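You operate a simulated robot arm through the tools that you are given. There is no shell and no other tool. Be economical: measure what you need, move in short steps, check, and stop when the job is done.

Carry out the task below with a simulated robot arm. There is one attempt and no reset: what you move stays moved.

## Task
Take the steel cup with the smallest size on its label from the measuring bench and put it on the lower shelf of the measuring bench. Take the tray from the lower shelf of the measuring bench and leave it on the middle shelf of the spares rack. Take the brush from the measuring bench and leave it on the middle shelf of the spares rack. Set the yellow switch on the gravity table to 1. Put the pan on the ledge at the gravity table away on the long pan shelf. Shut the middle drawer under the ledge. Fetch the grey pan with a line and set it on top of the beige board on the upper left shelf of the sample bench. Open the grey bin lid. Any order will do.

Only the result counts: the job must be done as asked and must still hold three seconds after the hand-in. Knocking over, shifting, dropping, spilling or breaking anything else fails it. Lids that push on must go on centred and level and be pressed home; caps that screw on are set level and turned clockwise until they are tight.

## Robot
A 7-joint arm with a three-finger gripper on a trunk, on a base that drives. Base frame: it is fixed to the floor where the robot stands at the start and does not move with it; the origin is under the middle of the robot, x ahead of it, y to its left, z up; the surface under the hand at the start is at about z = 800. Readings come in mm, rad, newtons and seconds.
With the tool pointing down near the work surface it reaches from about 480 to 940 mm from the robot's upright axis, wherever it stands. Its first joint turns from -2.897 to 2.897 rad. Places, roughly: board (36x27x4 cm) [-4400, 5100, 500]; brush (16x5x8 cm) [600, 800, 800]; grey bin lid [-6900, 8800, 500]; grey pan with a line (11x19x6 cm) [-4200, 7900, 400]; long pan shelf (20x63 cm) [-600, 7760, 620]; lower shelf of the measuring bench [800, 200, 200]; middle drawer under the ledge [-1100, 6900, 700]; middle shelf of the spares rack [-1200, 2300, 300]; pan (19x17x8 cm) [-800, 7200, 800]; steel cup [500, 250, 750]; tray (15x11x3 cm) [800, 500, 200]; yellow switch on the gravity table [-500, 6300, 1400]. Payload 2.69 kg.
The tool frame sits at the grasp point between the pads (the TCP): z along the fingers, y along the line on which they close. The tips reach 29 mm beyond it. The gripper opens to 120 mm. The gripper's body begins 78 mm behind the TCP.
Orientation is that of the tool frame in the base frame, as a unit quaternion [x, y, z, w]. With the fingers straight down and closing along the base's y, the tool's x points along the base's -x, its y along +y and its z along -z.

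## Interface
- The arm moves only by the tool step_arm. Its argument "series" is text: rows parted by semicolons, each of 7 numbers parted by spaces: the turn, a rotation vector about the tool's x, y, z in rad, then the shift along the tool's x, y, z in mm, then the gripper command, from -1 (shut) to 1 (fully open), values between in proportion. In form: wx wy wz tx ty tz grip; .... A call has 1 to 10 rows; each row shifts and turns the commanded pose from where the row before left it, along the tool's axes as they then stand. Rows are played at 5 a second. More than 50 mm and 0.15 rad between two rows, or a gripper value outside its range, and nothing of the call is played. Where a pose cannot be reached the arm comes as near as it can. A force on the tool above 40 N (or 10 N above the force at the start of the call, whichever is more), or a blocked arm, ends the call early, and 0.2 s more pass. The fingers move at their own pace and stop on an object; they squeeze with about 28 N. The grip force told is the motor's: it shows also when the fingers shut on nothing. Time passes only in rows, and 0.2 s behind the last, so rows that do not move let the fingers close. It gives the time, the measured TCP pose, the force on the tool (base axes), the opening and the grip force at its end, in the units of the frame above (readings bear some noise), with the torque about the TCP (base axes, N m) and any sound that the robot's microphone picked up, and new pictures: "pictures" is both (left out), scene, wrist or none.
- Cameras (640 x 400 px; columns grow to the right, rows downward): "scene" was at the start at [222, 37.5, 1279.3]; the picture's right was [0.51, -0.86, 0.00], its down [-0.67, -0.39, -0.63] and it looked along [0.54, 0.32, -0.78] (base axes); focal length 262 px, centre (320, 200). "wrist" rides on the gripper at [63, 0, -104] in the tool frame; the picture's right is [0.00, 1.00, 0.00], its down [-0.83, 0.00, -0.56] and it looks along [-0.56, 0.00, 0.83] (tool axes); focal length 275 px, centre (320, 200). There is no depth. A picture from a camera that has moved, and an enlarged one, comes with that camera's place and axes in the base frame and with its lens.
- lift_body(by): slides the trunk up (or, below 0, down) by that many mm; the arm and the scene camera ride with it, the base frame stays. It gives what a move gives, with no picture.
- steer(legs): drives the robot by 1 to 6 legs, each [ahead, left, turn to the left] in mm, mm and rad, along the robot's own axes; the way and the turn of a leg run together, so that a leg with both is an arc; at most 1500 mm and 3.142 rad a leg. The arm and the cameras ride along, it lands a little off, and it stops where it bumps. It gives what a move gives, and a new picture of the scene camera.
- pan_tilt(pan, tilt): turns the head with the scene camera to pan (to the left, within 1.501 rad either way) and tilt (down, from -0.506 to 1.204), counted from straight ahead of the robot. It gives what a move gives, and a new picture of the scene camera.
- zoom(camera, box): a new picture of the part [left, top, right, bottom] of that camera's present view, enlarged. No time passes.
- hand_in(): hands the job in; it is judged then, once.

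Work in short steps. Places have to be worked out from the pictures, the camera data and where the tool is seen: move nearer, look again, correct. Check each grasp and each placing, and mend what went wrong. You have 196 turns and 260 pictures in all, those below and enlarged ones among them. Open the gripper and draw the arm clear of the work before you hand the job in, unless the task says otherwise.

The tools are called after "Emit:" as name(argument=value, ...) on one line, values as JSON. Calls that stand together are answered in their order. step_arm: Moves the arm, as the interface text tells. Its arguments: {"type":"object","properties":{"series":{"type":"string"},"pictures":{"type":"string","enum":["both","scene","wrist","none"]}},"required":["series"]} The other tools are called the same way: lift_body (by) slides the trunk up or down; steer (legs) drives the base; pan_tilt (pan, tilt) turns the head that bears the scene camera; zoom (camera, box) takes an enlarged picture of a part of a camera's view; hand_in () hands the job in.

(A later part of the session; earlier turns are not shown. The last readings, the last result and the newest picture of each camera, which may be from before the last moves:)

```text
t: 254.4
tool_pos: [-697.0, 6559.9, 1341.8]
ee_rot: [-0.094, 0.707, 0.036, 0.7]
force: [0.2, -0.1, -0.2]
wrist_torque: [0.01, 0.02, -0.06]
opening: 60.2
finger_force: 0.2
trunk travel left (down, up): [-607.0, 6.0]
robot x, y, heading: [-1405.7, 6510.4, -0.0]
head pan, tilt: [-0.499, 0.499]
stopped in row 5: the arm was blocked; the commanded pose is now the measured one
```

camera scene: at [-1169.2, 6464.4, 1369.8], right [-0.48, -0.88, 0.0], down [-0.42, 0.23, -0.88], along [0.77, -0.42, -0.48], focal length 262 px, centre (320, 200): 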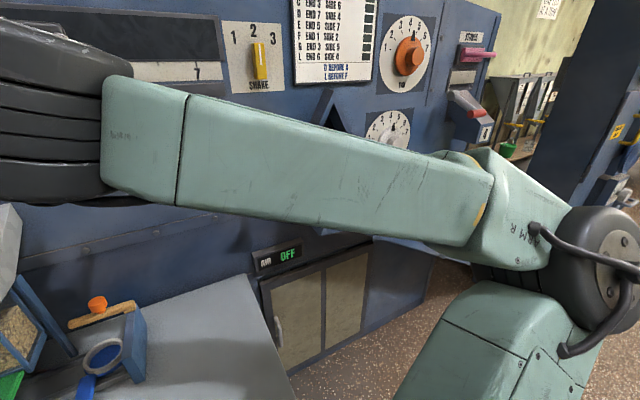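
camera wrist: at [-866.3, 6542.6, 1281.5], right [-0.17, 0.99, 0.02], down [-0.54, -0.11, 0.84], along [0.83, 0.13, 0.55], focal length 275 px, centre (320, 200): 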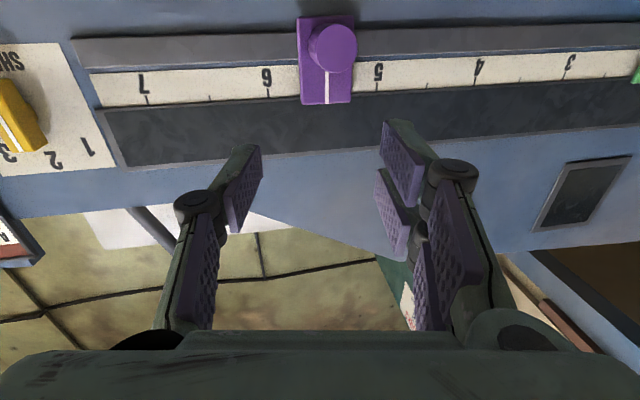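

Sideways motion is resisted; probably the forearm is too close to the head. Back the robot 150 mm and extend the arm forward.

Emit:
steer(legs=[[-160, 0, 0]])

Emit:
step_arm(series="0 0 0 0 0 40 0;0 0 0 0 0 40 0;0 0 0 0 0 40 0;0 0 0 0 0 30 0;0 0 0 0 0 0 0", pictures="none")

Emit:
step_arm(series="0 0 0 0 -30 0 0;0 0 0 0 -30 0 0;0 0 0 0 -30 0 0;0 0 0 0 -30 0 0;0 0 0 0 0 0 0", pictures="scene")

```text
t: 255.8
tool_pos: [-854.1, 6557.8, 1341.0]
ee_rot: [-0.093, 0.707, 0.035, 0.7]
force: [0.4, 0.1, 0.3]
wrist_torque: [-0.01, -0.01, 0.0]
opening: 60.2
finger_force: 0.1
trunk travel left (down, up): [-607.0, 6.0]
robot x, y, heading: [-1560.6, 6504.8, 0.003]
head pan, tilt: [-0.499, 0.499]
camera scene: at [-1326.0, 6464.6, 1370.0], right [-0.48, -0.88, 0.0], down [-0.42, 0.23, -0.88], along [0.77, -0.42, -0.48], focal length 262 px, centre (320, 200)
```

scene: 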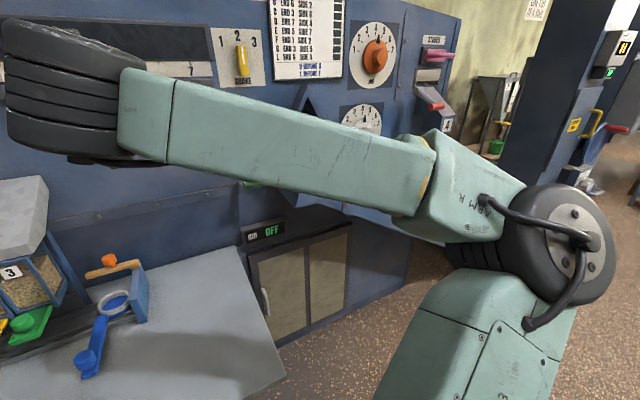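

```text
t: 257.0
tool_pos: [-710.0, 6585.5, 1340.8]
ee_rot: [-0.091, 0.707, 0.036, 0.7]
force: [0.3, 0.4, 0.0]
wrist_torque: [0.03, 0.0, 0.0]
opening: 60.1
finger_force: 0.2
trunk travel left (down, up): [-607.0, 6.0]
robot x, y, heading: [-1560.8, 6507.1, 0.001]
head pan, tilt: [-0.499, 0.499]
```

```text
t: 258.2
tool_pos: [-687.2, 6467.6, 1347.7]
ee_rot: [-0.092, 0.707, 0.035, 0.7]
force: [0.3, -0.4, -0.6]
wrist_torque: [-0.03, 0.01, 0.02]
opening: 60.2
finger_force: 0.1
trunk travel left (down, up): [-607.0, 6.0]
robot x, y, heading: [-1561.4, 6510.8, 0.003]
head pan, tilt: [-0.499, 0.499]
camera scene: at [-1325.2, 6464.8, 1369.8], right [-0.48, -0.88, 0.0], down [-0.42, 0.23, -0.88], along [0.77, -0.42, -0.48], focal length 262 px, centre (320, 200)
```

scene: 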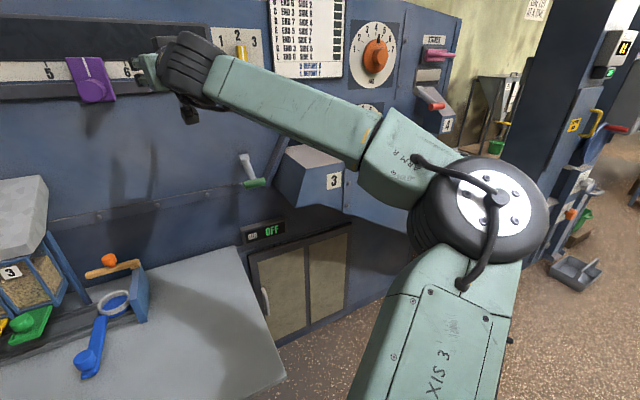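

Now it moves freely. Level the orientation and move toward the knob's line.

Emit:
step_arm(series="0.09 -0.005 0.04 0 0 0 0;0.089 -0.005 0.04 0 0 0 0;0 0 0 -2 -34 5 0;0 0 0 -2 -34 5 0;0 0 0 -2 -34 5 0;0 0 0 -2 -34 5 0;0 0 0 -2 -34 5 0;0 0 0 -2 -34 5 0;0 0 0 0 0 0 0")

```text
t: 260.2
tool_pos: [-655.9, 6266.4, 1363.5]
ee_rot: [-0.002, 0.707, 0.0, 0.708]
force: [-0.1, -0.3, 0.5]
wrist_torque: [0.02, 0.04, -0.04]
opening: 59.9
finger_force: 0.1
trunk travel left (down, up): [-607.0, 6.0]
robot x, y, heading: [-1560.5, 6506.6, 0.004]
head pan, tilt: [-0.499, 0.499]
camera scene: at [-1325.3, 6464.9, 1369.9], right [-0.48, -0.88, 0.0], down [-0.42, 0.23, -0.88], along [0.77, -0.42, -0.48], focal length 262 px, centre (320, 200)
camera wrist: at [-761.8, 6265.9, 1299.9], right [0.0, 1.0, -0.01], down [-0.56, 0.01, 0.83], along [0.83, 0.01, 0.56], focal length 275 px, centre (320, 200)
```

scene: 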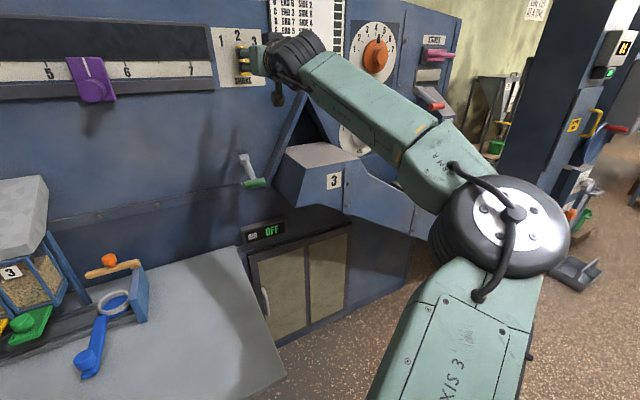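
wrist: 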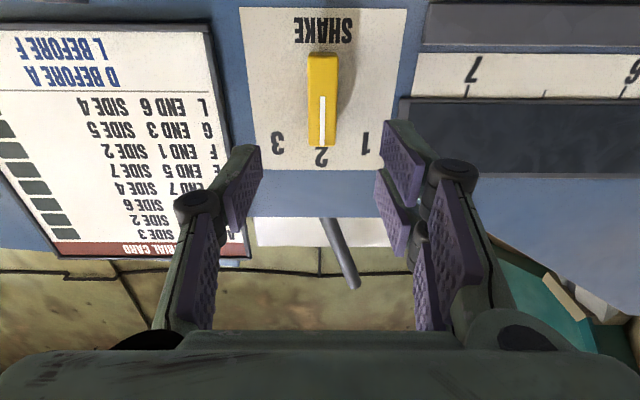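

Knob centre ≈(y 6268, z 1358). Advance with slight correction, stopping short to check.

Emit:
step_arm(series="0 0 0 5 2 30 0;0 0 0 0 0 30 0;0 0 0 0 0 30 0;0 0 0 0 0 0 0")

```text
t: 261.2
tool_pos: [-563.7, 6265.3, 1357.3]
ee_rot: [-0.001, 0.707, 0.0, 0.707]
force: [0.3, 0.1, -1.2]
wrist_torque: [0.0, 0.02, 0.03]
opening: 59.8
finger_force: 0.0
trunk travel left (down, up): [-607.0, 6.0]
robot x, y, heading: [-1561.3, 6506.6, 0.003]
head pan, tilt: [-0.499, 0.499]
camera scene: at [-1325.5, 6464.5, 1369.9], right [-0.48, -0.88, 0.0], down [-0.42, 0.23, -0.88], along [0.77, -0.42, -0.48], focal length 262 px, centre (320, 200)
camera wrist: at [-669.8, 6264.5, 1294.4], right [0.0, 1.0, -0.01], down [-0.56, 0.0, 0.83], along [0.83, 0.01, 0.56], focal length 275 px, centre (320, 200)
```

scene: 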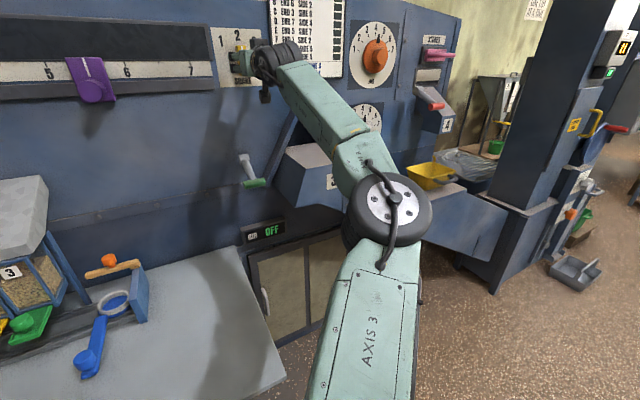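
wrist: 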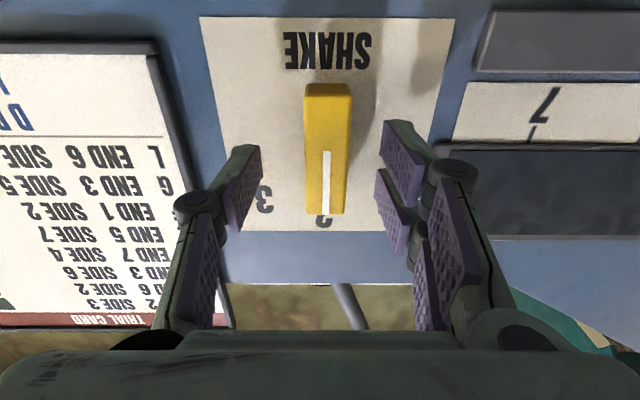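

Front face x≈−526, centre (6269, 1361). Advance 28 mm with small corrections and close gently.

Emit:
step_arm(series="0 0 0 -4 4 14 0;0 0 0 0 0 14 0;0 0 0 0 0 0 -1;0 0 0 0 0 0 -1;0 0 0 0 0 0 -1;0 0 0 0 0 0 -1", pictures="wrist")

```text
t: 262.6
tool_pos: [-550.7, 6269.9, 1361.1]
ee_rot: [-0.001, 0.707, 0.0, 0.707]
force: [1.8, -3.0, 0.6]
wrist_torque: [0.0, -0.1, -0.18]
opening: 24.3
finger_force: 32.9
out of reach, approached as far as the arm can: row 2
trunk travel left (down, up): [-607.0, 6.0]
robot x, y, heading: [-1562.3, 6507.7, -0.001]
head pan, tilt: [-0.499, 0.499]
camera wrist: at [-655.5, 6268.4, 1297.9], right [0.0, 1.0, -0.01], down [-0.56, 0.0, 0.83], along [0.83, 0.0, 0.56], focal length 275 px, centre (320, 200)
```

wrist: 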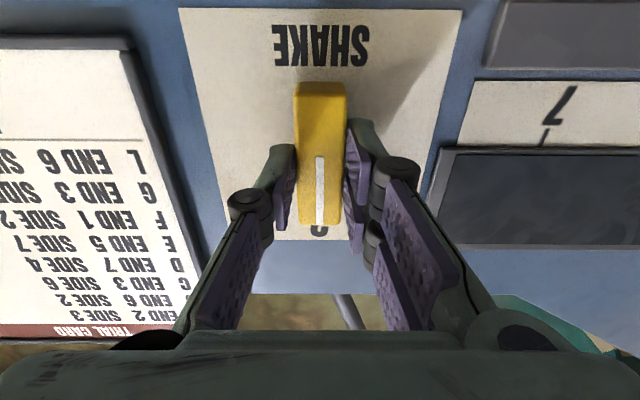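

Gripped (24 mm) though near the reach limit. Try turning −45° about the tool axis in steps.

Emit:
step_arm(series="0 0 -0.1 0 0 0 -1;0 0 -0.1 0 0 0 -1;0 0 -0.1 0 0 0 -1;0 0 0 0 0 0 -1", pictures="wrist")

```text
t: 263.6
tool_pos: [-550.0, 6268.4, 1360.9]
ee_rot: [0.0, 0.707, -0.001, 0.707]
force: [2.2, -6.1, 1.7]
wrist_torque: [-0.01, 0.09, -0.26]
opening: 23.7
finger_force: 45.0
out of reach, approached as far as the arm can: row 1, 2, 3
trunk travel left (down, up): [-607.0, 6.0]
robot x, y, heading: [-1561.6, 6507.9, 0.002]
head pan, tilt: [-0.499, 0.499]
camera wrist: at [-655.5, 6268.4, 1297.9], right [0.0, 1.0, -0.01], down [-0.56, 0.0, 0.83], along [0.83, 0.0, 0.56], focal length 275 px, centre (320, 200)
```

wrist: 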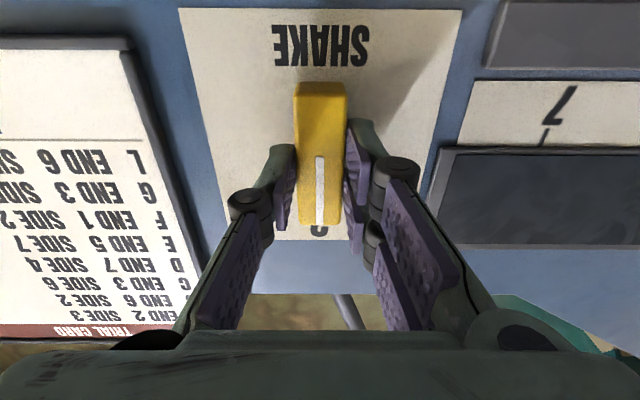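

Too extended to roll. Release, retract, drive 70 mm closer and re-grip.

Emit:
step_arm(series="0 0 0 0 0 0 0;0 0 0 0 0 0 0;0 0 0 0 0 -40 0;0 0 0 0 0 -40 0;0 0 0 0 0 -40 0;0 0 0 0 0 0 0", pictures="none")

Emit:
steer(legs=[[75, 0, 0]])

Emit:
step_arm(series="0 0 0 0 0 0 0", pictures="wrist")

```text
t: 265.0
tool_pos: [-671.6, 6268.4, 1360.8]
ee_rot: [-0.001, 0.707, 0.0, 0.707]
force: [0.8, -0.5, -0.2]
wrist_torque: [0.0, -0.01, 0.0]
opening: 60.0
finger_force: 0.0
trunk travel left (down, up): [-607.0, 6.0]
robot x, y, heading: [-1560.7, 6507.4, 0.009]
head pan, tilt: [-0.499, 0.499]
```

```text
t: 266.0
tool_pos: [-596.5, 6270.2, 1359.7]
ee_rot: [-0.002, 0.707, 0.001, 0.707]
force: [0.6, -0.3, -0.5]
wrist_torque: [-0.02, -0.02, 0.0]
opening: 60.0
finger_force: 0.0
trunk travel left (down, up): [-607.0, 6.0]
robot x, y, heading: [-1489.3, 6511.5, 0.007]
head pan, tilt: [-0.499, 0.499]
camera scene: at [-1250.1, 6465.1, 1369.6], right [-0.47, -0.88, 0.0], down [-0.42, 0.23, -0.88], along [0.77, -0.42, -0.48], focal length 262 px, centre (320, 200)
```

scene: 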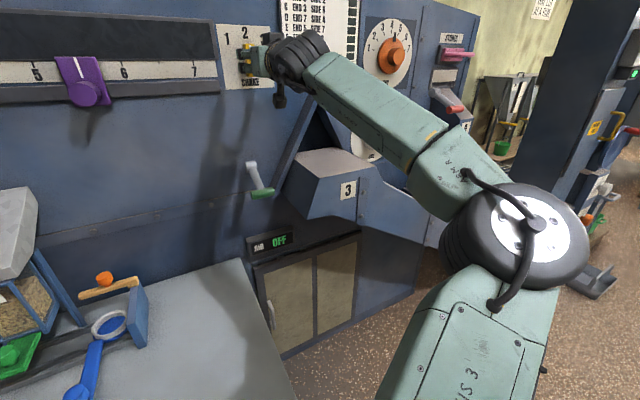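

```text
t: 266.4
tool_pos: [-596.1, 6269.8, 1361.0]
ee_rot: [-0.001, 0.707, 0.001, 0.707]
force: [0.9, -0.3, -0.6]
wrist_torque: [-0.03, -0.02, 0.0]
opening: 59.7
finger_force: 0.1
trunk travel left (down, up): [-607.0, 6.0]
robot x, y, heading: [-1489.0, 6513.2, 0.007]
head pan, tilt: [-0.499, 0.499]
camera wrist: at [-701.8, 6268.5, 1298.2], right [0.0, 1.0, -0.01], down [-0.56, 0.0, 0.83], along [0.83, 0.01, 0.56], focal length 275 px, centre (320, 200)
```

wrist: 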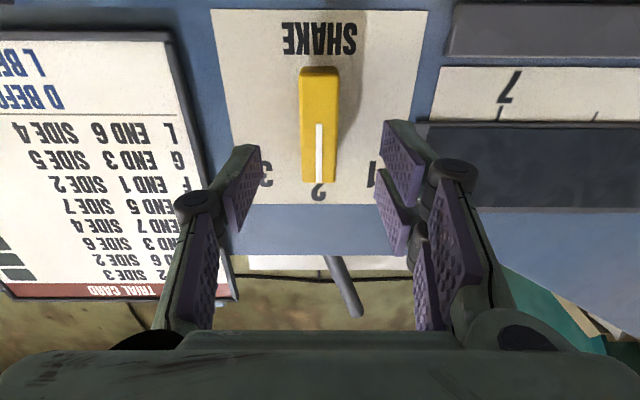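

Re-approach 60 mm, close, and turn −0.3 rad first.

Emit:
step_arm(series="0 0 0 0 0 30 0;0 0 0 0 0 28 0;0 0 0 0 0 0 -1;0 0 0 0 0 0 -1;0 0 0 0 0 0 -1;0 0 -0.1 0 0 0 -1;0 0 -0.1 0 0 0 -1;0 0 -0.1 0 0 0 -1;0 0 0 0 0 0 -1", pictures="wrist")

```text
t: 268.4
tool_pos: [-538.0, 6268.4, 1360.9]
ee_rot: [-0.107, 0.698, -0.107, 0.7]
force: [18.2, -6.1, 11.9]
wrist_torque: [-0.04, 0.62, -0.36]
opening: 23.9
finger_force: 44.8
trunk travel left (down, up): [-607.0, 6.0]
robot x, y, heading: [-1484.3, 6509.5, 0.005]
head pan, tilt: [-0.499, 0.499]
camera wrist: at [-643.5, 6250.1, 1300.9], right [0.0, 0.95, -0.3], down [-0.56, 0.25, 0.79], along [0.83, 0.17, 0.53], focal length 275 px, centre (320, 200)
```

wrist: 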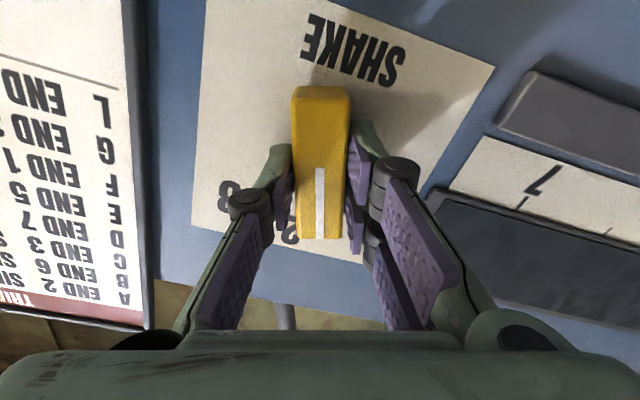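

The knob follows, moving from 2 toward 1. Continue to 45°.

Emit:
step_arm(series="0 0 -0.1 0 0 0 -1;0 0 -0.1 0 0 0 -1;0 0 -0.1 0 0 0 -1;0 0 -0.1 0 0 0 -1;0 0 -0.09 0 0 0 -1;0 0 0 0 0 0 -1", pictures="wrist")

```text
t: 269.3
tool_pos: [-538.4, 6268.7, 1360.2]
ee_rot: [-0.121, 0.694, -0.127, 0.699]
force: [12.2, -1.9, 3.9]
wrist_torque: [-0.04, 0.57, -0.56]
opening: 23.9
finger_force: 45.2
out of reach, approached as far as the arm can: row 1, 2, 3, 4
trunk travel left (down, up): [-607.0, 6.0]
robot x, y, heading: [-1487.1, 6509.9, 0.003]
head pan, tilt: [-0.499, 0.499]
stopped in row 4: the force on the tool passed its limit at 41 N (the readings are from after the stop); the commanded pose is now the measured one
camera wrist: at [-643.5, 6248.4, 1301.0], right [0.01, 0.94, -0.35], down [-0.56, 0.29, 0.77], along [0.83, 0.19, 0.53], focal length 275 px, centre (320, 200)
```

wrist: 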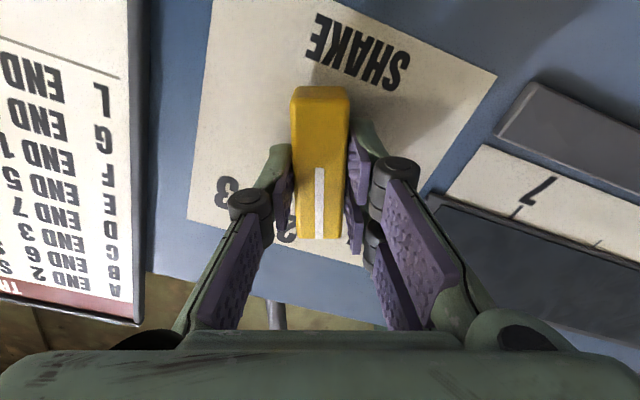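

A wrist roll limit. Release and see where the knob stays.

Emit:
step_arm(series="0 0 0 0 0 0 0;0 0 0 0 0 0 0;0 0 0 0 0 -30 0;0 0 0.1 0 0 -20 0;0 0 0.1 0 0 0 0;0 0 0.1 0 0 0 0;0 0 0.06 0 0 0 -0.5;0 0 0 0 0 0 -1;0 0 0 0 0 0 -1", pictures="wrist")

```text
t: 271.3
tool_pos: [-580.9, 6289.9, 1354.7]
ee_rot: [-0.003, 0.707, 0.016, 0.707]
force: [0.7, -0.8, -0.4]
wrist_torque: [-0.01, 0.02, 0.02]
opening: 2.6
finger_force: 1.7
trunk travel left (down, up): [-607.0, 6.0]
robot x, y, heading: [-1482.4, 6506.0, 0.003]
head pan, tilt: [-0.499, 0.499]
camera wrist: at [-685.4, 6287.9, 1291.3], right [-0.03, 1.0, 0.01], down [-0.56, -0.03, 0.83], along [0.83, 0.01, 0.56], focal length 275 px, centre (320, 200)
```

wrist: 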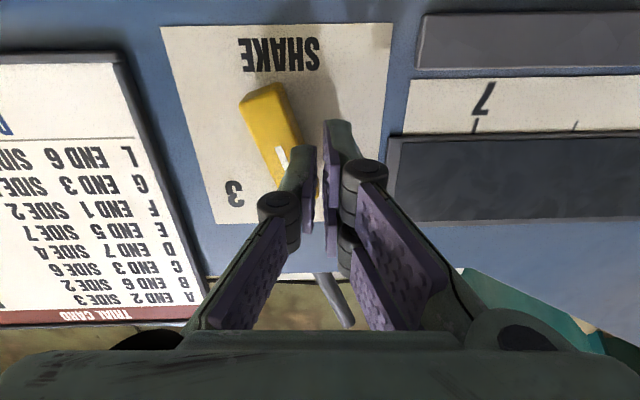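

The knob holds at ~21°. I'll push its upper end with the closed fingers from the right side; first position beside it.

Emit:
step_arm(series="0 0 0 0 0 -25 -1;0 0 0 -22 -28 0 -1;0 0 0 -22 -28 0 -1;0 0 0 0 0 25 -1;0 0 0 0 0 20 -1;0 0 0 0 0 20 -1;0 0 0 0 0 0 -1", pictures="wrist")

```text
t: 272.9
tool_pos: [-572.1, 6213.1, 1404.5]
ee_rot: [0.006, 0.704, 0.001, 0.711]
force: [0.5, 0.5, 0.1]
wrist_torque: [-0.07, -0.04, 0.03]
opening: 0.0
finger_force: 28.0
out of reach, approached as far as the arm can: row 6
trunk travel left (down, up): [-607.0, 6.0]
robot x, y, heading: [-1483.9, 6506.2, 0.003]
head pan, tilt: [-0.499, 0.499]
camera wrist: at [-676.8, 6214.8, 1340.6], right [0.01, 1.0, 0.01], down [-0.56, 0.0, 0.83], along [0.83, -0.01, 0.56], focal length 275 px, centre (320, 200)
```

wrist: 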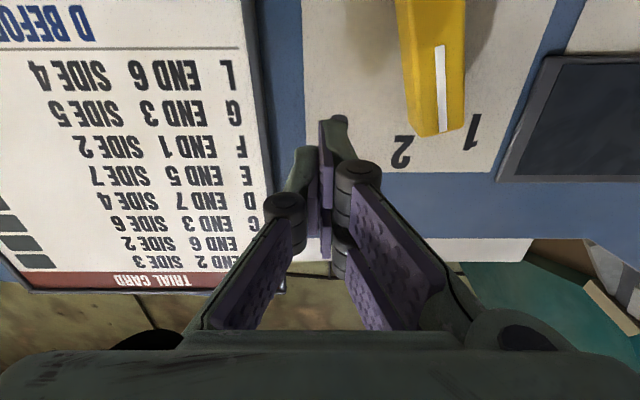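

Reach-limited again; drive ahead 32 mm so the tips reach beside the knob.

Emit:
steer(legs=[[32, 0, 0]])

Emit:
step_arm(series="0 0 0 6 8 0 -1;0 0 0 0 8 0 -1;0 0 0 0 8 0 -1;0 0 0 0 8 0 -1;0 0 0 0 5 0 -1;0 0 0 0 0 0 -1", pictures="wrist")

```text
t: 273.7
tool_pos: [-539.6, 6213.8, 1402.3]
ee_rot: [0.006, 0.705, 0.001, 0.71]
force: [0.7, 0.1, -0.2]
wrist_torque: [0.01, -0.04, -0.01]
opening: 0.0
finger_force: 28.6
trunk travel left (down, up): [-607.0, 6.0]
robot x, y, heading: [-1455.7, 6511.1, 0.005]
head pan, tilt: [-0.499, 0.499]
camera scene: at [-1218.2, 6465.0, 1369.5], right [-0.47, -0.88, 0.0], down [-0.42, 0.23, -0.88], along [0.77, -0.42, -0.48], focal length 262 px, centre (320, 200)
```

scene: 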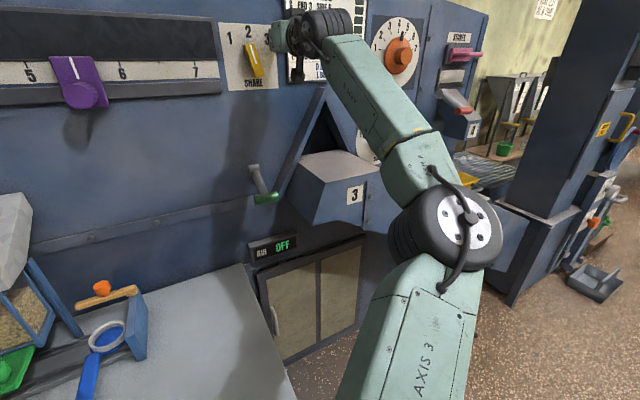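

```text
t: 275.1
tool_pos: [-541.4, 6249.1, 1398.4]
ee_rot: [0.008, 0.702, 0.001, 0.712]
force: [-2.6, -5.9, 4.9]
wrist_torque: [-0.12, 0.07, 0.02]
opening: 0.0
finger_force: 27.9
trunk travel left (down, up): [-607.0, 6.0]
robot x, y, heading: [-1455.3, 6507.3, 0.005]
head pan, tilt: [-0.499, 0.499]
camera wrist: at [-645.3, 6250.0, 1335.1], right [0.01, 1.0, 0.01], down [-0.56, 0.0, 0.83], along [0.83, -0.01, 0.56], focal length 275 px, centre (320, 200)
```

wrist: 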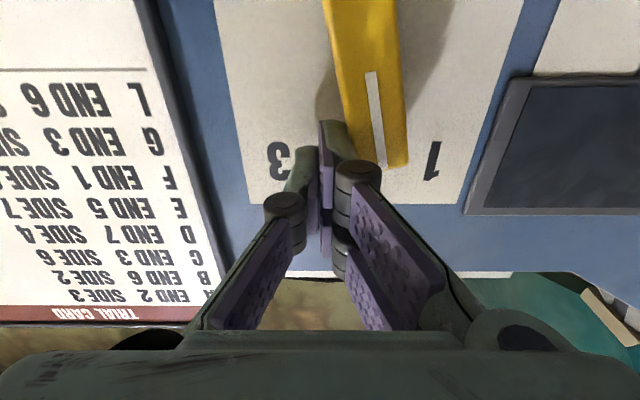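

In contact. Push +y 15 mm further in small steps.

Emit:
step_arm(series="0 0 0 0 4 0 -1;0 0 0 0 4 0 -1;0 0 0 0 4 0 -1;0 0 0 0 4 0 -1;0 0 0 0 0 0 -1", pictures="wrist")

```text
t: 276.3
tool_pos: [-542.2, 6257.2, 1398.8]
ee_rot: [0.01, 0.703, 0.0, 0.711]
force: [9.2, -27.7, 12.7]
wrist_torque: [-0.41, -0.31, -0.34]
opening: 0.1
finger_force: 28.0
trunk travel left (down, up): [-607.0, 6.0]
robot x, y, heading: [-1455.2, 6507.5, 0.003]
head pan, tilt: [-0.499, 0.499]
camera wrist: at [-646.2, 6259.4, 1334.5], right [0.02, 1.0, 0.01], down [-0.56, 0.0, 0.83], along [0.83, -0.02, 0.56], focal length 275 px, centre (320, 200)
```

wrist: 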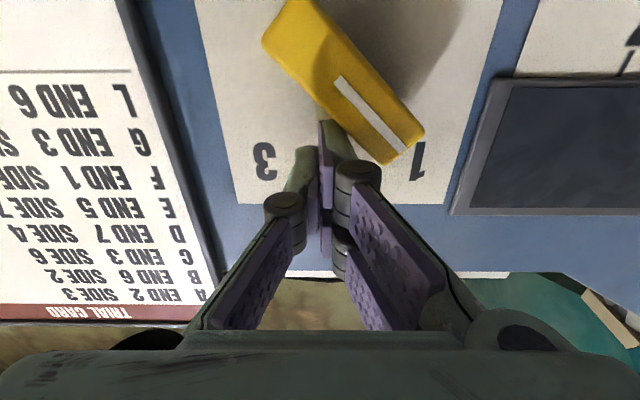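

The knob now points at 1 with a stop felt. Back off and verify.

Emit:
step_arm(series="0 0 0 0 -10 0 -1;0 0 0 0 -20 0 -1;0 0 0 0 0 -40 -1;0 0 0 0 0 -40 -1;0 0 0 0 0 -40 -1;0 0 0 0 0 0 -1", pictures="none")

Emit:
zoom(camera="scene", box=[190, 0, 318, 110])

```text
t: 277.7
tool_pos: [-660.2, 6237.5, 1394.5]
ee_rot: [0.005, 0.704, 0.003, 0.71]
force: [0.6, -0.2, 0.5]
wrist_torque: [0.02, 0.03, 0.0]
opening: 0.1
finger_force: 28.1
trunk travel left (down, up): [-607.0, 6.0]
robot x, y, heading: [-1455.9, 6509.0, 0.007]
head pan, tilt: [-0.499, 0.499]
```

```text
3.64 times, centred on (254, 55) of scene
camera zoom: at [-1219.1, 6465.1, 1369.8], right [-0.47, -0.88, 0.0], down [-0.42, 0.23, -0.88], along [0.77, -0.42, -0.48], focal length 954 px, centre (560, 727)
```

zoom: 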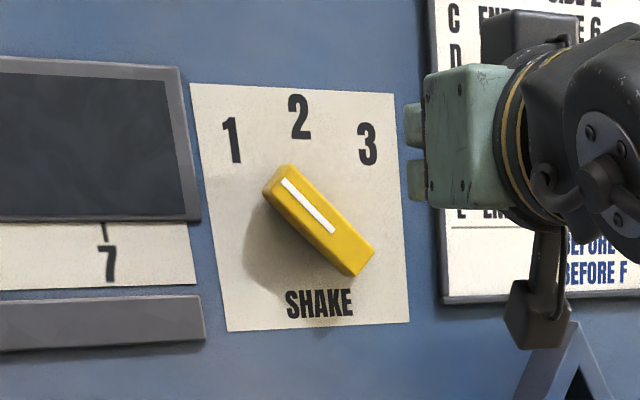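

Switch is at 1. Back off 250 mm, and look left along the table for the ledge, pan and drawers.

Emit:
steer(legs=[[-250, 0, 0]])

Emit:
pan_tilt(pan=0.6, tilt=0.5)

```text
t: 279.5
tool_pos: [-910.9, 6235.7, 1395.4]
ee_rot: [0.007, 0.704, 0.0, 0.71]
force: [0.0, 0.5, 0.2]
wrist_torque: [0.02, 0.03, 0.0]
opening: 0.0
finger_force: 28.2
trunk travel left (down, up): [-607.0, 6.0]
robot x, y, heading: [-1703.6, 6510.7, 0.003]
head pan, tilt: [-0.499, 0.499]
camera scene: at [-1469.9, 6463.9, 1370.0], right [-0.48, -0.88, 0.0], down [-0.42, 0.23, -0.88], along [0.77, -0.42, -0.48], focal length 262 px, centre (320, 200)
```

scene: 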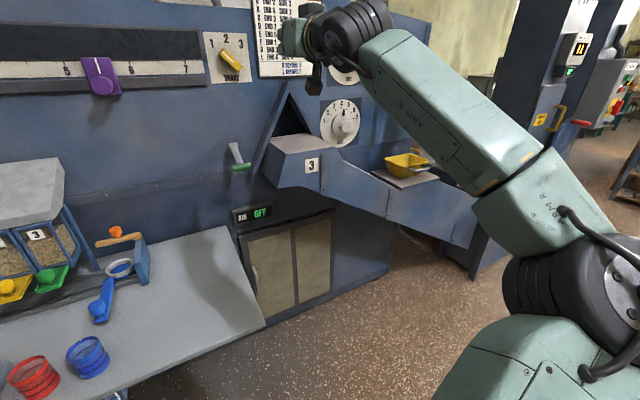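

```text
t: 280.9
tool_pos: [-910.4, 6235.3, 1395.2]
ee_rot: [0.007, 0.704, 0.0, 0.71]
force: [-0.1, 0.0, 0.6]
wrist_torque: [0.0, -0.01, 0.0]
opening: 0.0
finger_force: 27.8
trunk travel left (down, up): [-607.0, 6.0]
robot x, y, heading: [-1703.9, 6507.6, 0.002]
head pan, tilt: [0.6, 0.499]
camera scene: at [-1474.3, 6558.8, 1369.8], right [0.57, -0.82, 0.0], down [-0.39, -0.27, -0.88], along [0.72, 0.5, -0.48], focal length 262 px, centre (320, 200)
```

scene: 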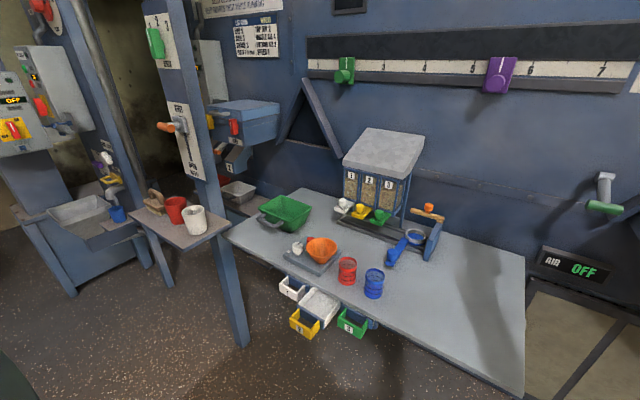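

Emit:
zoom(camera="scene", box=[220, 180, 412, 350])

Emit:
zoom(camera="scene", box=[30, 130, 350, 330])

```text
2.35 times, centred on (316, 265) of scene
camera zoom: at [-1474.3, 6558.8, 1369.8], right [0.57, -0.82, 0.0], down [-0.39, -0.27, -0.88], along [0.72, 0.5, -0.48], focal length 618 px, centre (329, 47)
```

zoom: 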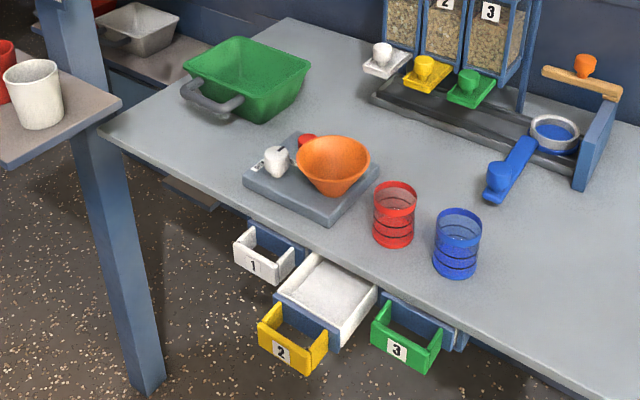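

```text
2.00 times, centred on (190, 230) of scene
camera zoom: at [-1474.3, 6558.8, 1369.8], right [0.57, -0.82, 0.0], down [-0.39, -0.27, -0.88], along [0.72, 0.5, -0.48], focal length 525 px, centre (580, 140)
```

zoom: 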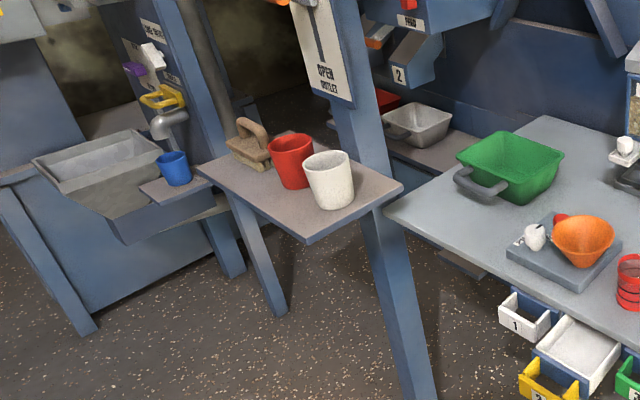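

Drawer 2 (yellow handle) is the middle one, standing open at ≈(−1090, 6885, 690). Position the robot in front of it and lower the hand.

Emit:
steer(legs=[[-270, 0, 0], [0, 400, 0]])

Emit:
lift_body(by=-400)

Emit:
step_arm(series="0 0 0 30 30 0 -1;0 0 0 30 30 0 -1;0 0 0 30 30 0 -1;0 0 0 30 30 0 -1;0 0 0 30 30 0 -1;0 0 0 30 30 0 -1;0 0 0 30 30 0 -1;0 0 0 30 30 0 -1;0 0 0 0 0 0 -1")

```text
t: 286.0
tool_pos: [-1175.7, 6628.0, 1395.6]
ee_rot: [0.008, 0.704, 0.0, 0.71]
force: [-0.1, 1.1, -0.2]
wrist_torque: [0.03, 0.02, 0.0]
opening: 0.0
finger_force: 27.5
trunk travel left (down, up): [-607.0, 6.0]
robot x, y, heading: [-1971.1, 6901.0, 0.004]
head pan, tilt: [0.6, 0.499]
camera scene: at [-1738.6, 6952.7, 1369.8], right [0.57, -0.82, 0.0], down [-0.39, -0.27, -0.88], along [0.72, 0.5, -0.48], focal length 262 px, centre (320, 200)
```

scene: 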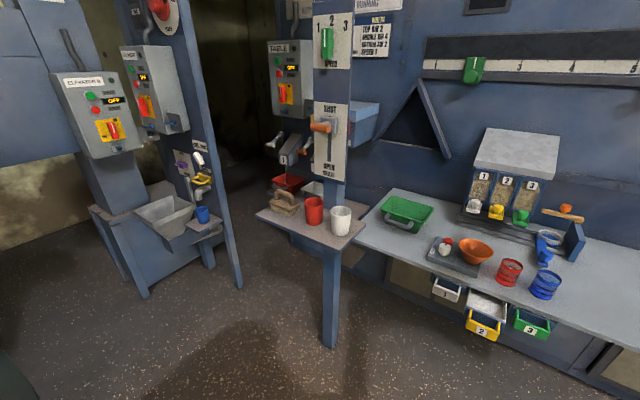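

```text
t: 289.8
tool_pos: [-1175.9, 6627.5, 995.3]
ee_rot: [0.008, 0.704, 0.0, 0.71]
force: [-0.7, 0.0, 0.3]
wrist_torque: [0.01, -0.03, 0.0]
opening: 0.0
finger_force: 28.0
trunk travel left (down, up): [-207.0, 406.0]
robot x, y, heading: [-1972.3, 6903.2, -0.003]
head pan, tilt: [0.6, 0.499]
```

```text
t: 291.8
tool_pos: [-1168.7, 6870.5, 758.0]
ee_rot: [0.007, 0.704, 0.0, 0.71]
force: [0.4, -0.8, 0.3]
wrist_torque: [0.05, 0.01, -0.01]
opening: 0.0
finger_force: 28.8
trunk travel left (down, up): [-207.0, 406.0]
robot x, y, heading: [-1970.0, 6902.5, 0.001]
head pan, tilt: [0.6, 0.499]
camera scene: at [-1738.6, 6952.5, 969.8], right [0.57, -0.82, 0.0], down [-0.39, -0.27, -0.88], along [0.72, 0.5, -0.48], focal length 262 px, centre (320, 200)
camera wrist: at [-1274.0, 6872.4, 694.0], right [0.01, 1.0, 0.01], down [-0.56, 0.0, 0.83], along [0.83, -0.01, 0.56], focal length 275 px, centre (320, 200)
```

scene: 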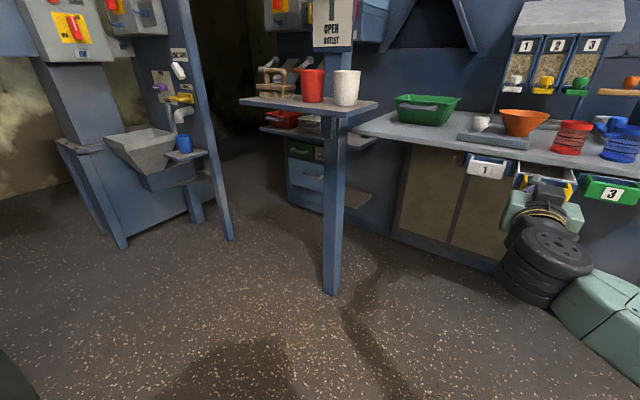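
wrist: 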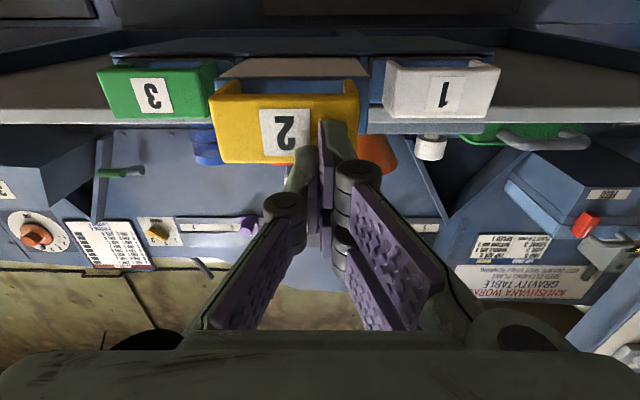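

The handle of drawer 2 is at y≈6847, z 730–783, sticking out ~60 mm. Centre on it and push in.

Emit:
step_arm(series="0 0 0 2 -23 0 -1;0 0 0 0 0 25 -1;0 0 0 0 0 15 -1;0 0 0 0 0 10 -1;0 0 0 0 0 10 -1;0 0 0 0 0 10 -1;0 0 0 0 0 0 -1")

```text
t: 293.4
tool_pos: [-1101.2, 6846.4, 755.7]
ee_rot: [0.007, 0.704, 0.0, 0.71]
force: [-0.4, -0.6, 0.0]
wrist_torque: [-0.02, 0.01, 0.0]
opening: 0.0
finger_force: 28.1
trunk travel left (down, up): [-207.0, 406.0]
robot x, y, heading: [-1969.1, 6900.6, 0.002]
head pan, tilt: [0.6, 0.499]
camera scene: at [-1738.6, 6952.5, 969.8], right [0.57, -0.82, 0.0], down [-0.39, -0.27, -0.88], along [0.72, 0.5, -0.48], focal length 262 px, centre (320, 200)
camera wrist: at [-1206.4, 6847.8, 691.9], right [0.01, 1.0, 0.01], down [-0.56, 0.0, 0.83], along [0.83, -0.01, 0.56], focal length 275 px, centre (320, 200)
```

scene: 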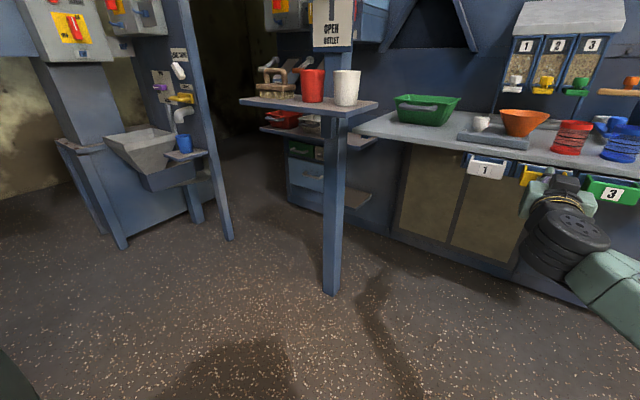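
wrist: 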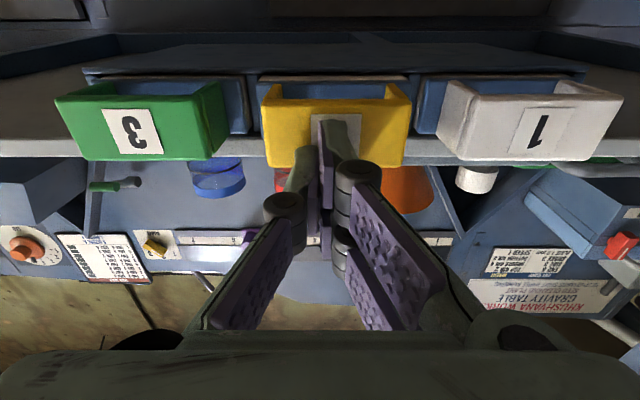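

Drawer moved in nearly level with its neighbours. Push gently until it stops.

Emit:
step_arm(series="0 0 0 0 0 4 -1;0 0 0 0 0 4 -1;0 0 0 0 0 4 -1;0 0 0 0 0 0 -1", pictures="wrist")

```text
t: 294.2
tool_pos: [-1091.2, 6845.8, 757.4]
ee_rot: [0.008, 0.703, -0.002, 0.711]
force: [-14.5, -1.9, 0.9]
wrist_torque: [-0.06, 0.21, 0.0]
opening: 6.2
finger_force: 28.4
trunk travel left (down, up): [-207.0, 406.0]
robot x, y, heading: [-1970.3, 6903.7, 0.001]
head pan, tilt: [0.6, 0.499]
stopped in row 4: the force on the tool passed its limit at 46 N (the readings are from after the stop); the commanded pose is now the measured one
camera wrist: at [-1197.3, 6847.3, 692.4], right [0.01, 1.0, 0.0], down [-0.56, 0.0, 0.83], along [0.83, -0.01, 0.56], focal length 275 px, centre (320, 200)
```

wrist: 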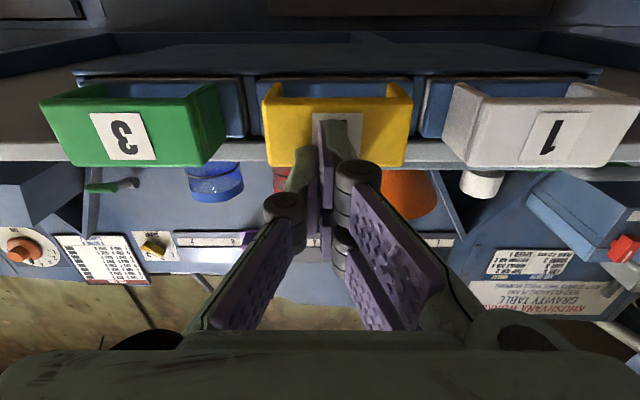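

Drawer shut. Retreat and drive left to view the pan shelf.

Emit:
step_arm(series="0 0 0 0 0 -30 -1;0 0 0 0 0 -40 -1;0 0 0 0 0 -40 -1;0 0 0 0 0 0 -1", pictures="none")

Emit:
steer(legs=[[0, 450, 0]])

Emit:
pan_tilt(pan=0.1, tilt=0.3)

```text
t: 295.2
tool_pos: [-1200.6, 6846.9, 754.2]
ee_rot: [0.008, 0.704, -0.001, 0.71]
force: [-0.3, -0.7, -0.4]
wrist_torque: [0.03, 0.03, -0.02]
opening: 0.0
finger_force: 28.3
trunk travel left (down, up): [-207.0, 406.0]
robot x, y, heading: [-1970.1, 6902.4, 0.002]
head pan, tilt: [0.6, 0.499]
```

```text
t: 299.2
tool_pos: [-1200.8, 7291.3, 754.6]
ee_rot: [0.009, 0.705, -0.003, 0.71]
force: [0.1, 0.4, 0.6]
wrist_torque: [0.01, -0.03, 0.0]
opening: 0.0
finger_force: 28.4
trunk travel left (down, up): [-207.0, 406.0]
robot x, y, heading: [-1968.4, 7349.7, -0.004]
head pan, tilt: [0.6, 0.499]
camera scene: at [-1738.3, 7399.5, 969.8], right [0.56, -0.83, 0.0], down [-0.4, -0.27, -0.88], along [0.73, 0.49, -0.48], focal length 262 px, centre (320, 200)
```

scene: 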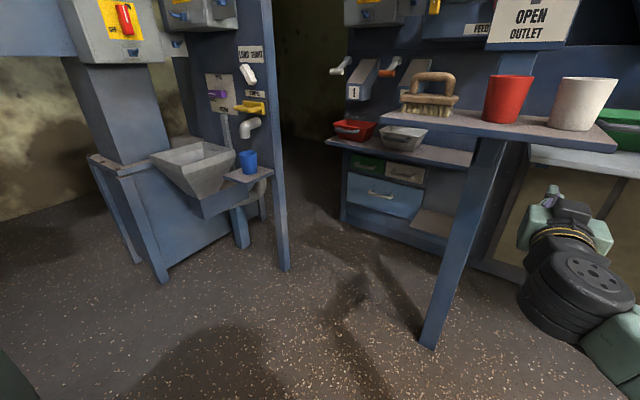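

```text
t: 300.2
tool_pos: [-1201.0, 7291.5, 754.6]
ee_rot: [0.01, 0.704, -0.002, 0.71]
force: [0.0, -0.7, -0.2]
wrist_torque: [0.01, -0.02, 0.02]
opening: 0.0
finger_force: 28.4
trunk travel left (down, up): [-207.0, 406.0]
robot x, y, heading: [-1970.0, 7350.1, -0.001]
head pan, tilt: [0.099, 0.3]
camera scene: at [-1720.5, 7357.4, 988.2], right [0.1, -1.0, 0.0], down [-0.29, -0.03, -0.96], along [0.95, 0.09, -0.3], focal length 262 px, centre (320, 200)
```

scene: 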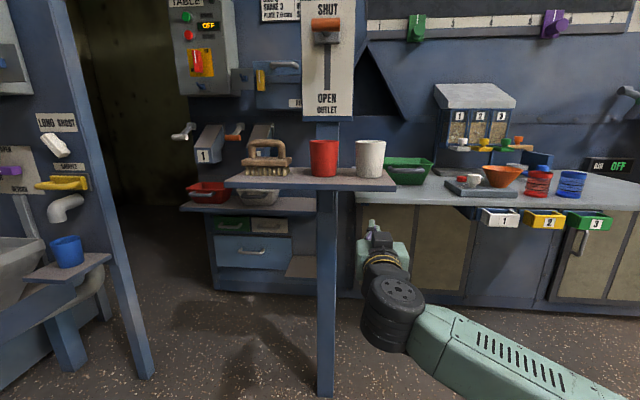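

Zoom in on the pan and on the shelf.

Emit:
zoom(camera="scene", box=[340, 130, 500, 230])

Emit:
zoom(camera="scene", box=[160, 110, 352, 230])

```text
4.00 times, centred on (420, 180) of scene
camera zoom: at [-1720.5, 7357.4, 988.2], right [0.1, -1.0, 0.0], down [-0.29, -0.03, -0.96], along [0.95, 0.09, -0.3], focal length 1050 px, centre (-80, 280)
```

zoom: 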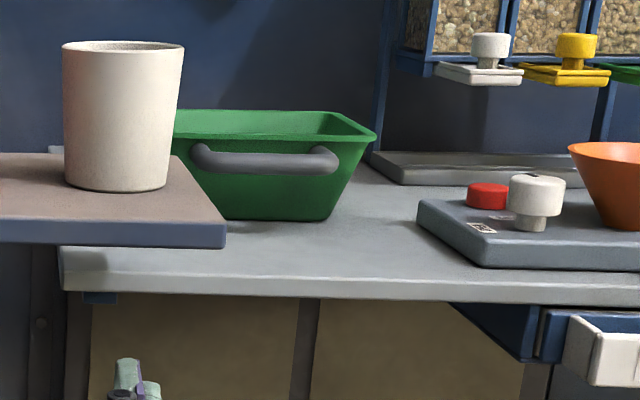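

```text
3.33 times, centred on (256, 170) of scene
camera zoom: at [-1720.5, 7357.4, 988.2], right [0.1, -1.0, 0.0], down [-0.29, -0.03, -0.96], along [0.95, 0.09, -0.3], focal length 875 px, centre (533, 300)
```

zoom: 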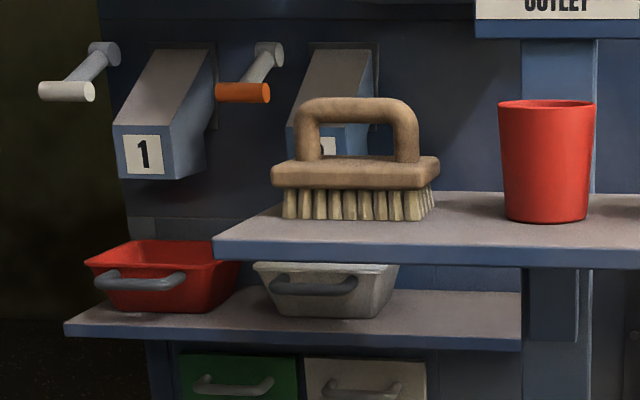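

Free shelf space is at y≈7450–7640 beside the grey pan. I'll take the green pan by its handle bar with a vertical tool. Back off, raise the trunk, and point the tool down again.

Emit:
steer(legs=[[-150, 0, 0], [0, 0, -0.4]])

Emit:
lift_body(by=345)

Emit:
step_arm(series="0 0.143 0 0 0 0 -0.2;0 0.143 0 0 0 0 -0.2;0 0.143 0 0 0 0 -0.2;0 0.143 0 0 0 0 -0.2;0 0.143 0 0 0 0 -0.2;0 0.143 0 0 0 0 -0.2;0 0.143 0 0 0 0 -0.2;0 0.143 0 0 0 0 -0.2;0 0.143 0 0 0 0 -0.2;0 0.143 0 0 0 0 -0.2", pictures="none")

Emit:
step_arm(series="0 0.143 0 0 0 0 -0.2;0 0 0.14 0 0 0 -0.2;0 0 0.14 0 0 0 -0.2;0 0 0.14 0 0 0 -0.2;0 0 0.14 0 0 0 -0.2;0 0 0.14 0 0 0 -0.2;0 0 0.14 0 0 0 -0.2;0 0 0.14 0 0 0 -0.2;0 0 0.14 0 0 0 -0.2;0 0 0 0 0 0 -0.2")

```text
t: 302.8
tool_pos: [-1434.7, 6999.2, 754.5]
ee_rot: [0.148, 0.689, -0.143, 0.695]
force: [0.1, 0.2, -0.5]
wrist_torque: [0.03, -0.02, -0.01]
opening: 0.0
finger_force: 29.4
trunk travel left (down, up): [-207.0, 406.0]
robot x, y, heading: [-2123.8, 7352.4, -0.399]
head pan, tilt: [0.099, 0.3]
camera scene: at [-1888.7, 7260.9, 988.2], right [-0.3, -0.96, 0.0], down [-0.28, 0.09, -0.96], along [0.91, -0.28, -0.3], focal length 262 px, centre (320, 200)
```

scene: 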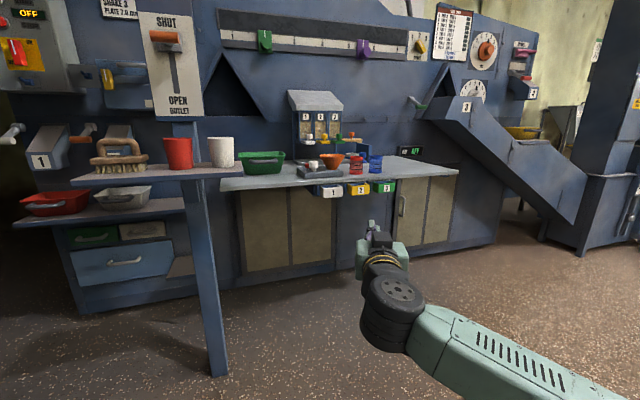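

```text
t: 306.1
tool_pos: [-1434.2, 7000.0, 1098.3]
ee_rot: [0.147, 0.689, -0.14, 0.696]
force: [0.1, 0.8, 0.3]
wrist_torque: [0.01, -0.03, 0.0]
opening: 0.3
finger_force: 29.2
trunk travel left (down, up): [-552.0, 61.0]
robot x, y, heading: [-2123.9, 7352.0, -0.403]
head pan, tilt: [0.099, 0.3]
```

```text
t: 308.4
tool_pos: [-1434.7, 6999.9, 1099.6]
ee_rot: [0.203, 0.976, -0.01, 0.074]
force: [-0.5, 0.4, 0.0]
wrist_torque: [0.0, 0.0, -0.01]
opening: 47.9
finger_force: 0.1
trunk travel left (down, up): [-552.0, 61.0]
robot x, y, heading: [-2123.8, 7350.6, -0.404]
head pan, tilt: [0.099, 0.3]
```

```text
t: 310.6
tool_pos: [-1434.2, 6999.4, 1098.0]
ee_rot: [0.693, 0.721, 0.006, 0.002]
force: [0.4, 0.8, -0.4]
wrist_torque: [0.02, -0.02, 0.01]
opening: 48.1
finger_force: 0.0
trunk travel left (down, up): [-552.0, 61.0]
robot x, y, heading: [-2120.5, 7348.2, -0.398]
head pan, tilt: [0.099, 0.3]
camera scene: at [-1888.7, 7260.9, 1333.2], right [-0.3, -0.96, 0.0], down [-0.28, 0.09, -0.96], along [0.91, -0.28, -0.3], focal length 262 px, centre (320, 200)
camera wrist: at [-1439.8, 7061.9, 1203.5], right [1.0, 0.04, 0.01], down [0.03, -0.83, 0.55], along [0.03, -0.55, -0.83], focal length 275 px, centre (320, 200)
```

scene: 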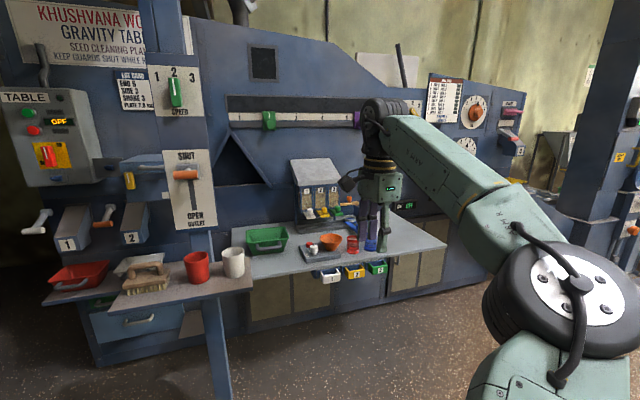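
wrist: 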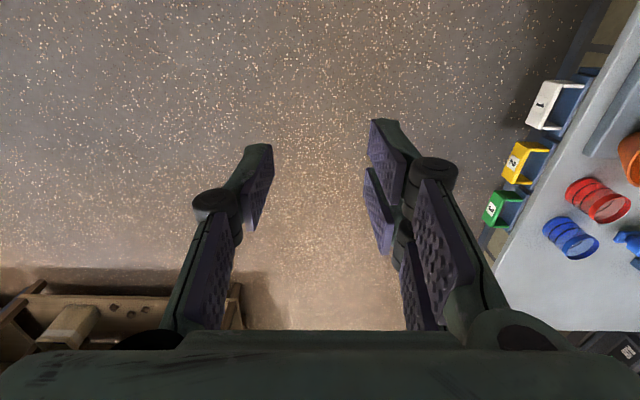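

Roll works (closing along x, camera on the +y side). Drive so that the camera sees the pan from its left side.

Emit:
steer(legs=[[0, 498, 0], [332, 0, 0]])

Emit:
step_arm(series="0 0 0 0 0 0 -0.2", pictures="wrist")

```text
t: 312.4
tool_pos: [-1386.6, 7090.6, 1098.8]
ee_rot: [0.696, 0.718, 0.005, 0.002]
force: [0.2, -1.6, -0.3]
wrist_torque: [0.04, 0.04, 0.0]
opening: 47.9
finger_force: 0.1
trunk travel left (down, up): [-552.0, 61.0]
robot x, y, heading: [-2069.0, 7448.4, -0.407]
head pan, tilt: [0.099, 0.3]
stopped in leg 1: the robot was blocked; the commanded pose is now the measured one
camera scene: at [-1837.4, 7355.6, 1332.9], right [-0.31, -0.95, 0.0], down [-0.28, 0.09, -0.95], along [0.91, -0.29, -0.3], focal length 262 px, centre (320, 200)
```

scene: 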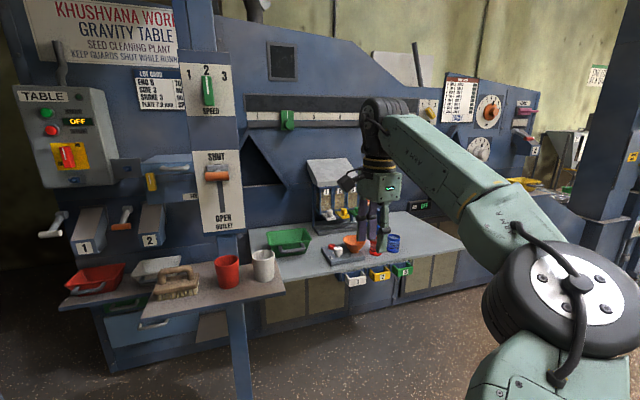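

```text
t: 312.8
tool_pos: [-1386.3, 7091.3, 1099.4]
ee_rot: [0.696, 0.718, 0.005, 0.001]
force: [-0.7, -0.9, -0.3]
wrist_torque: [-0.01, 0.01, 0.01]
opening: 48.1
finger_force: 0.0
trunk travel left (down, up): [-552.0, 61.0]
robot x, y, heading: [-2069.4, 7448.6, -0.412]
head pan, tilt: [0.099, 0.3]
camera wrist: at [-1391.8, 7153.9, 1204.3], right [1.0, 0.04, 0.01], down [0.02, -0.83, 0.55], along [0.03, -0.55, -0.83], focal length 275 px, centre (320, 200)
```

wrist: 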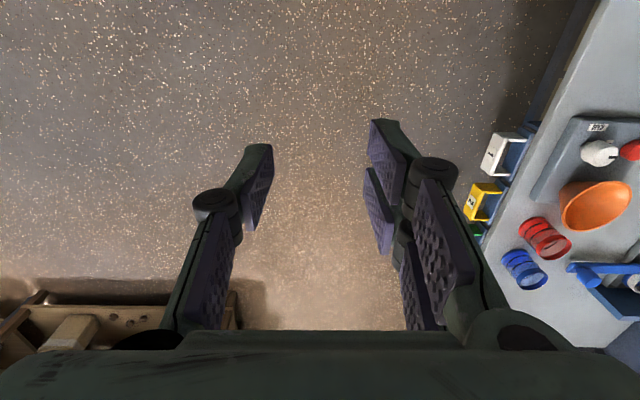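

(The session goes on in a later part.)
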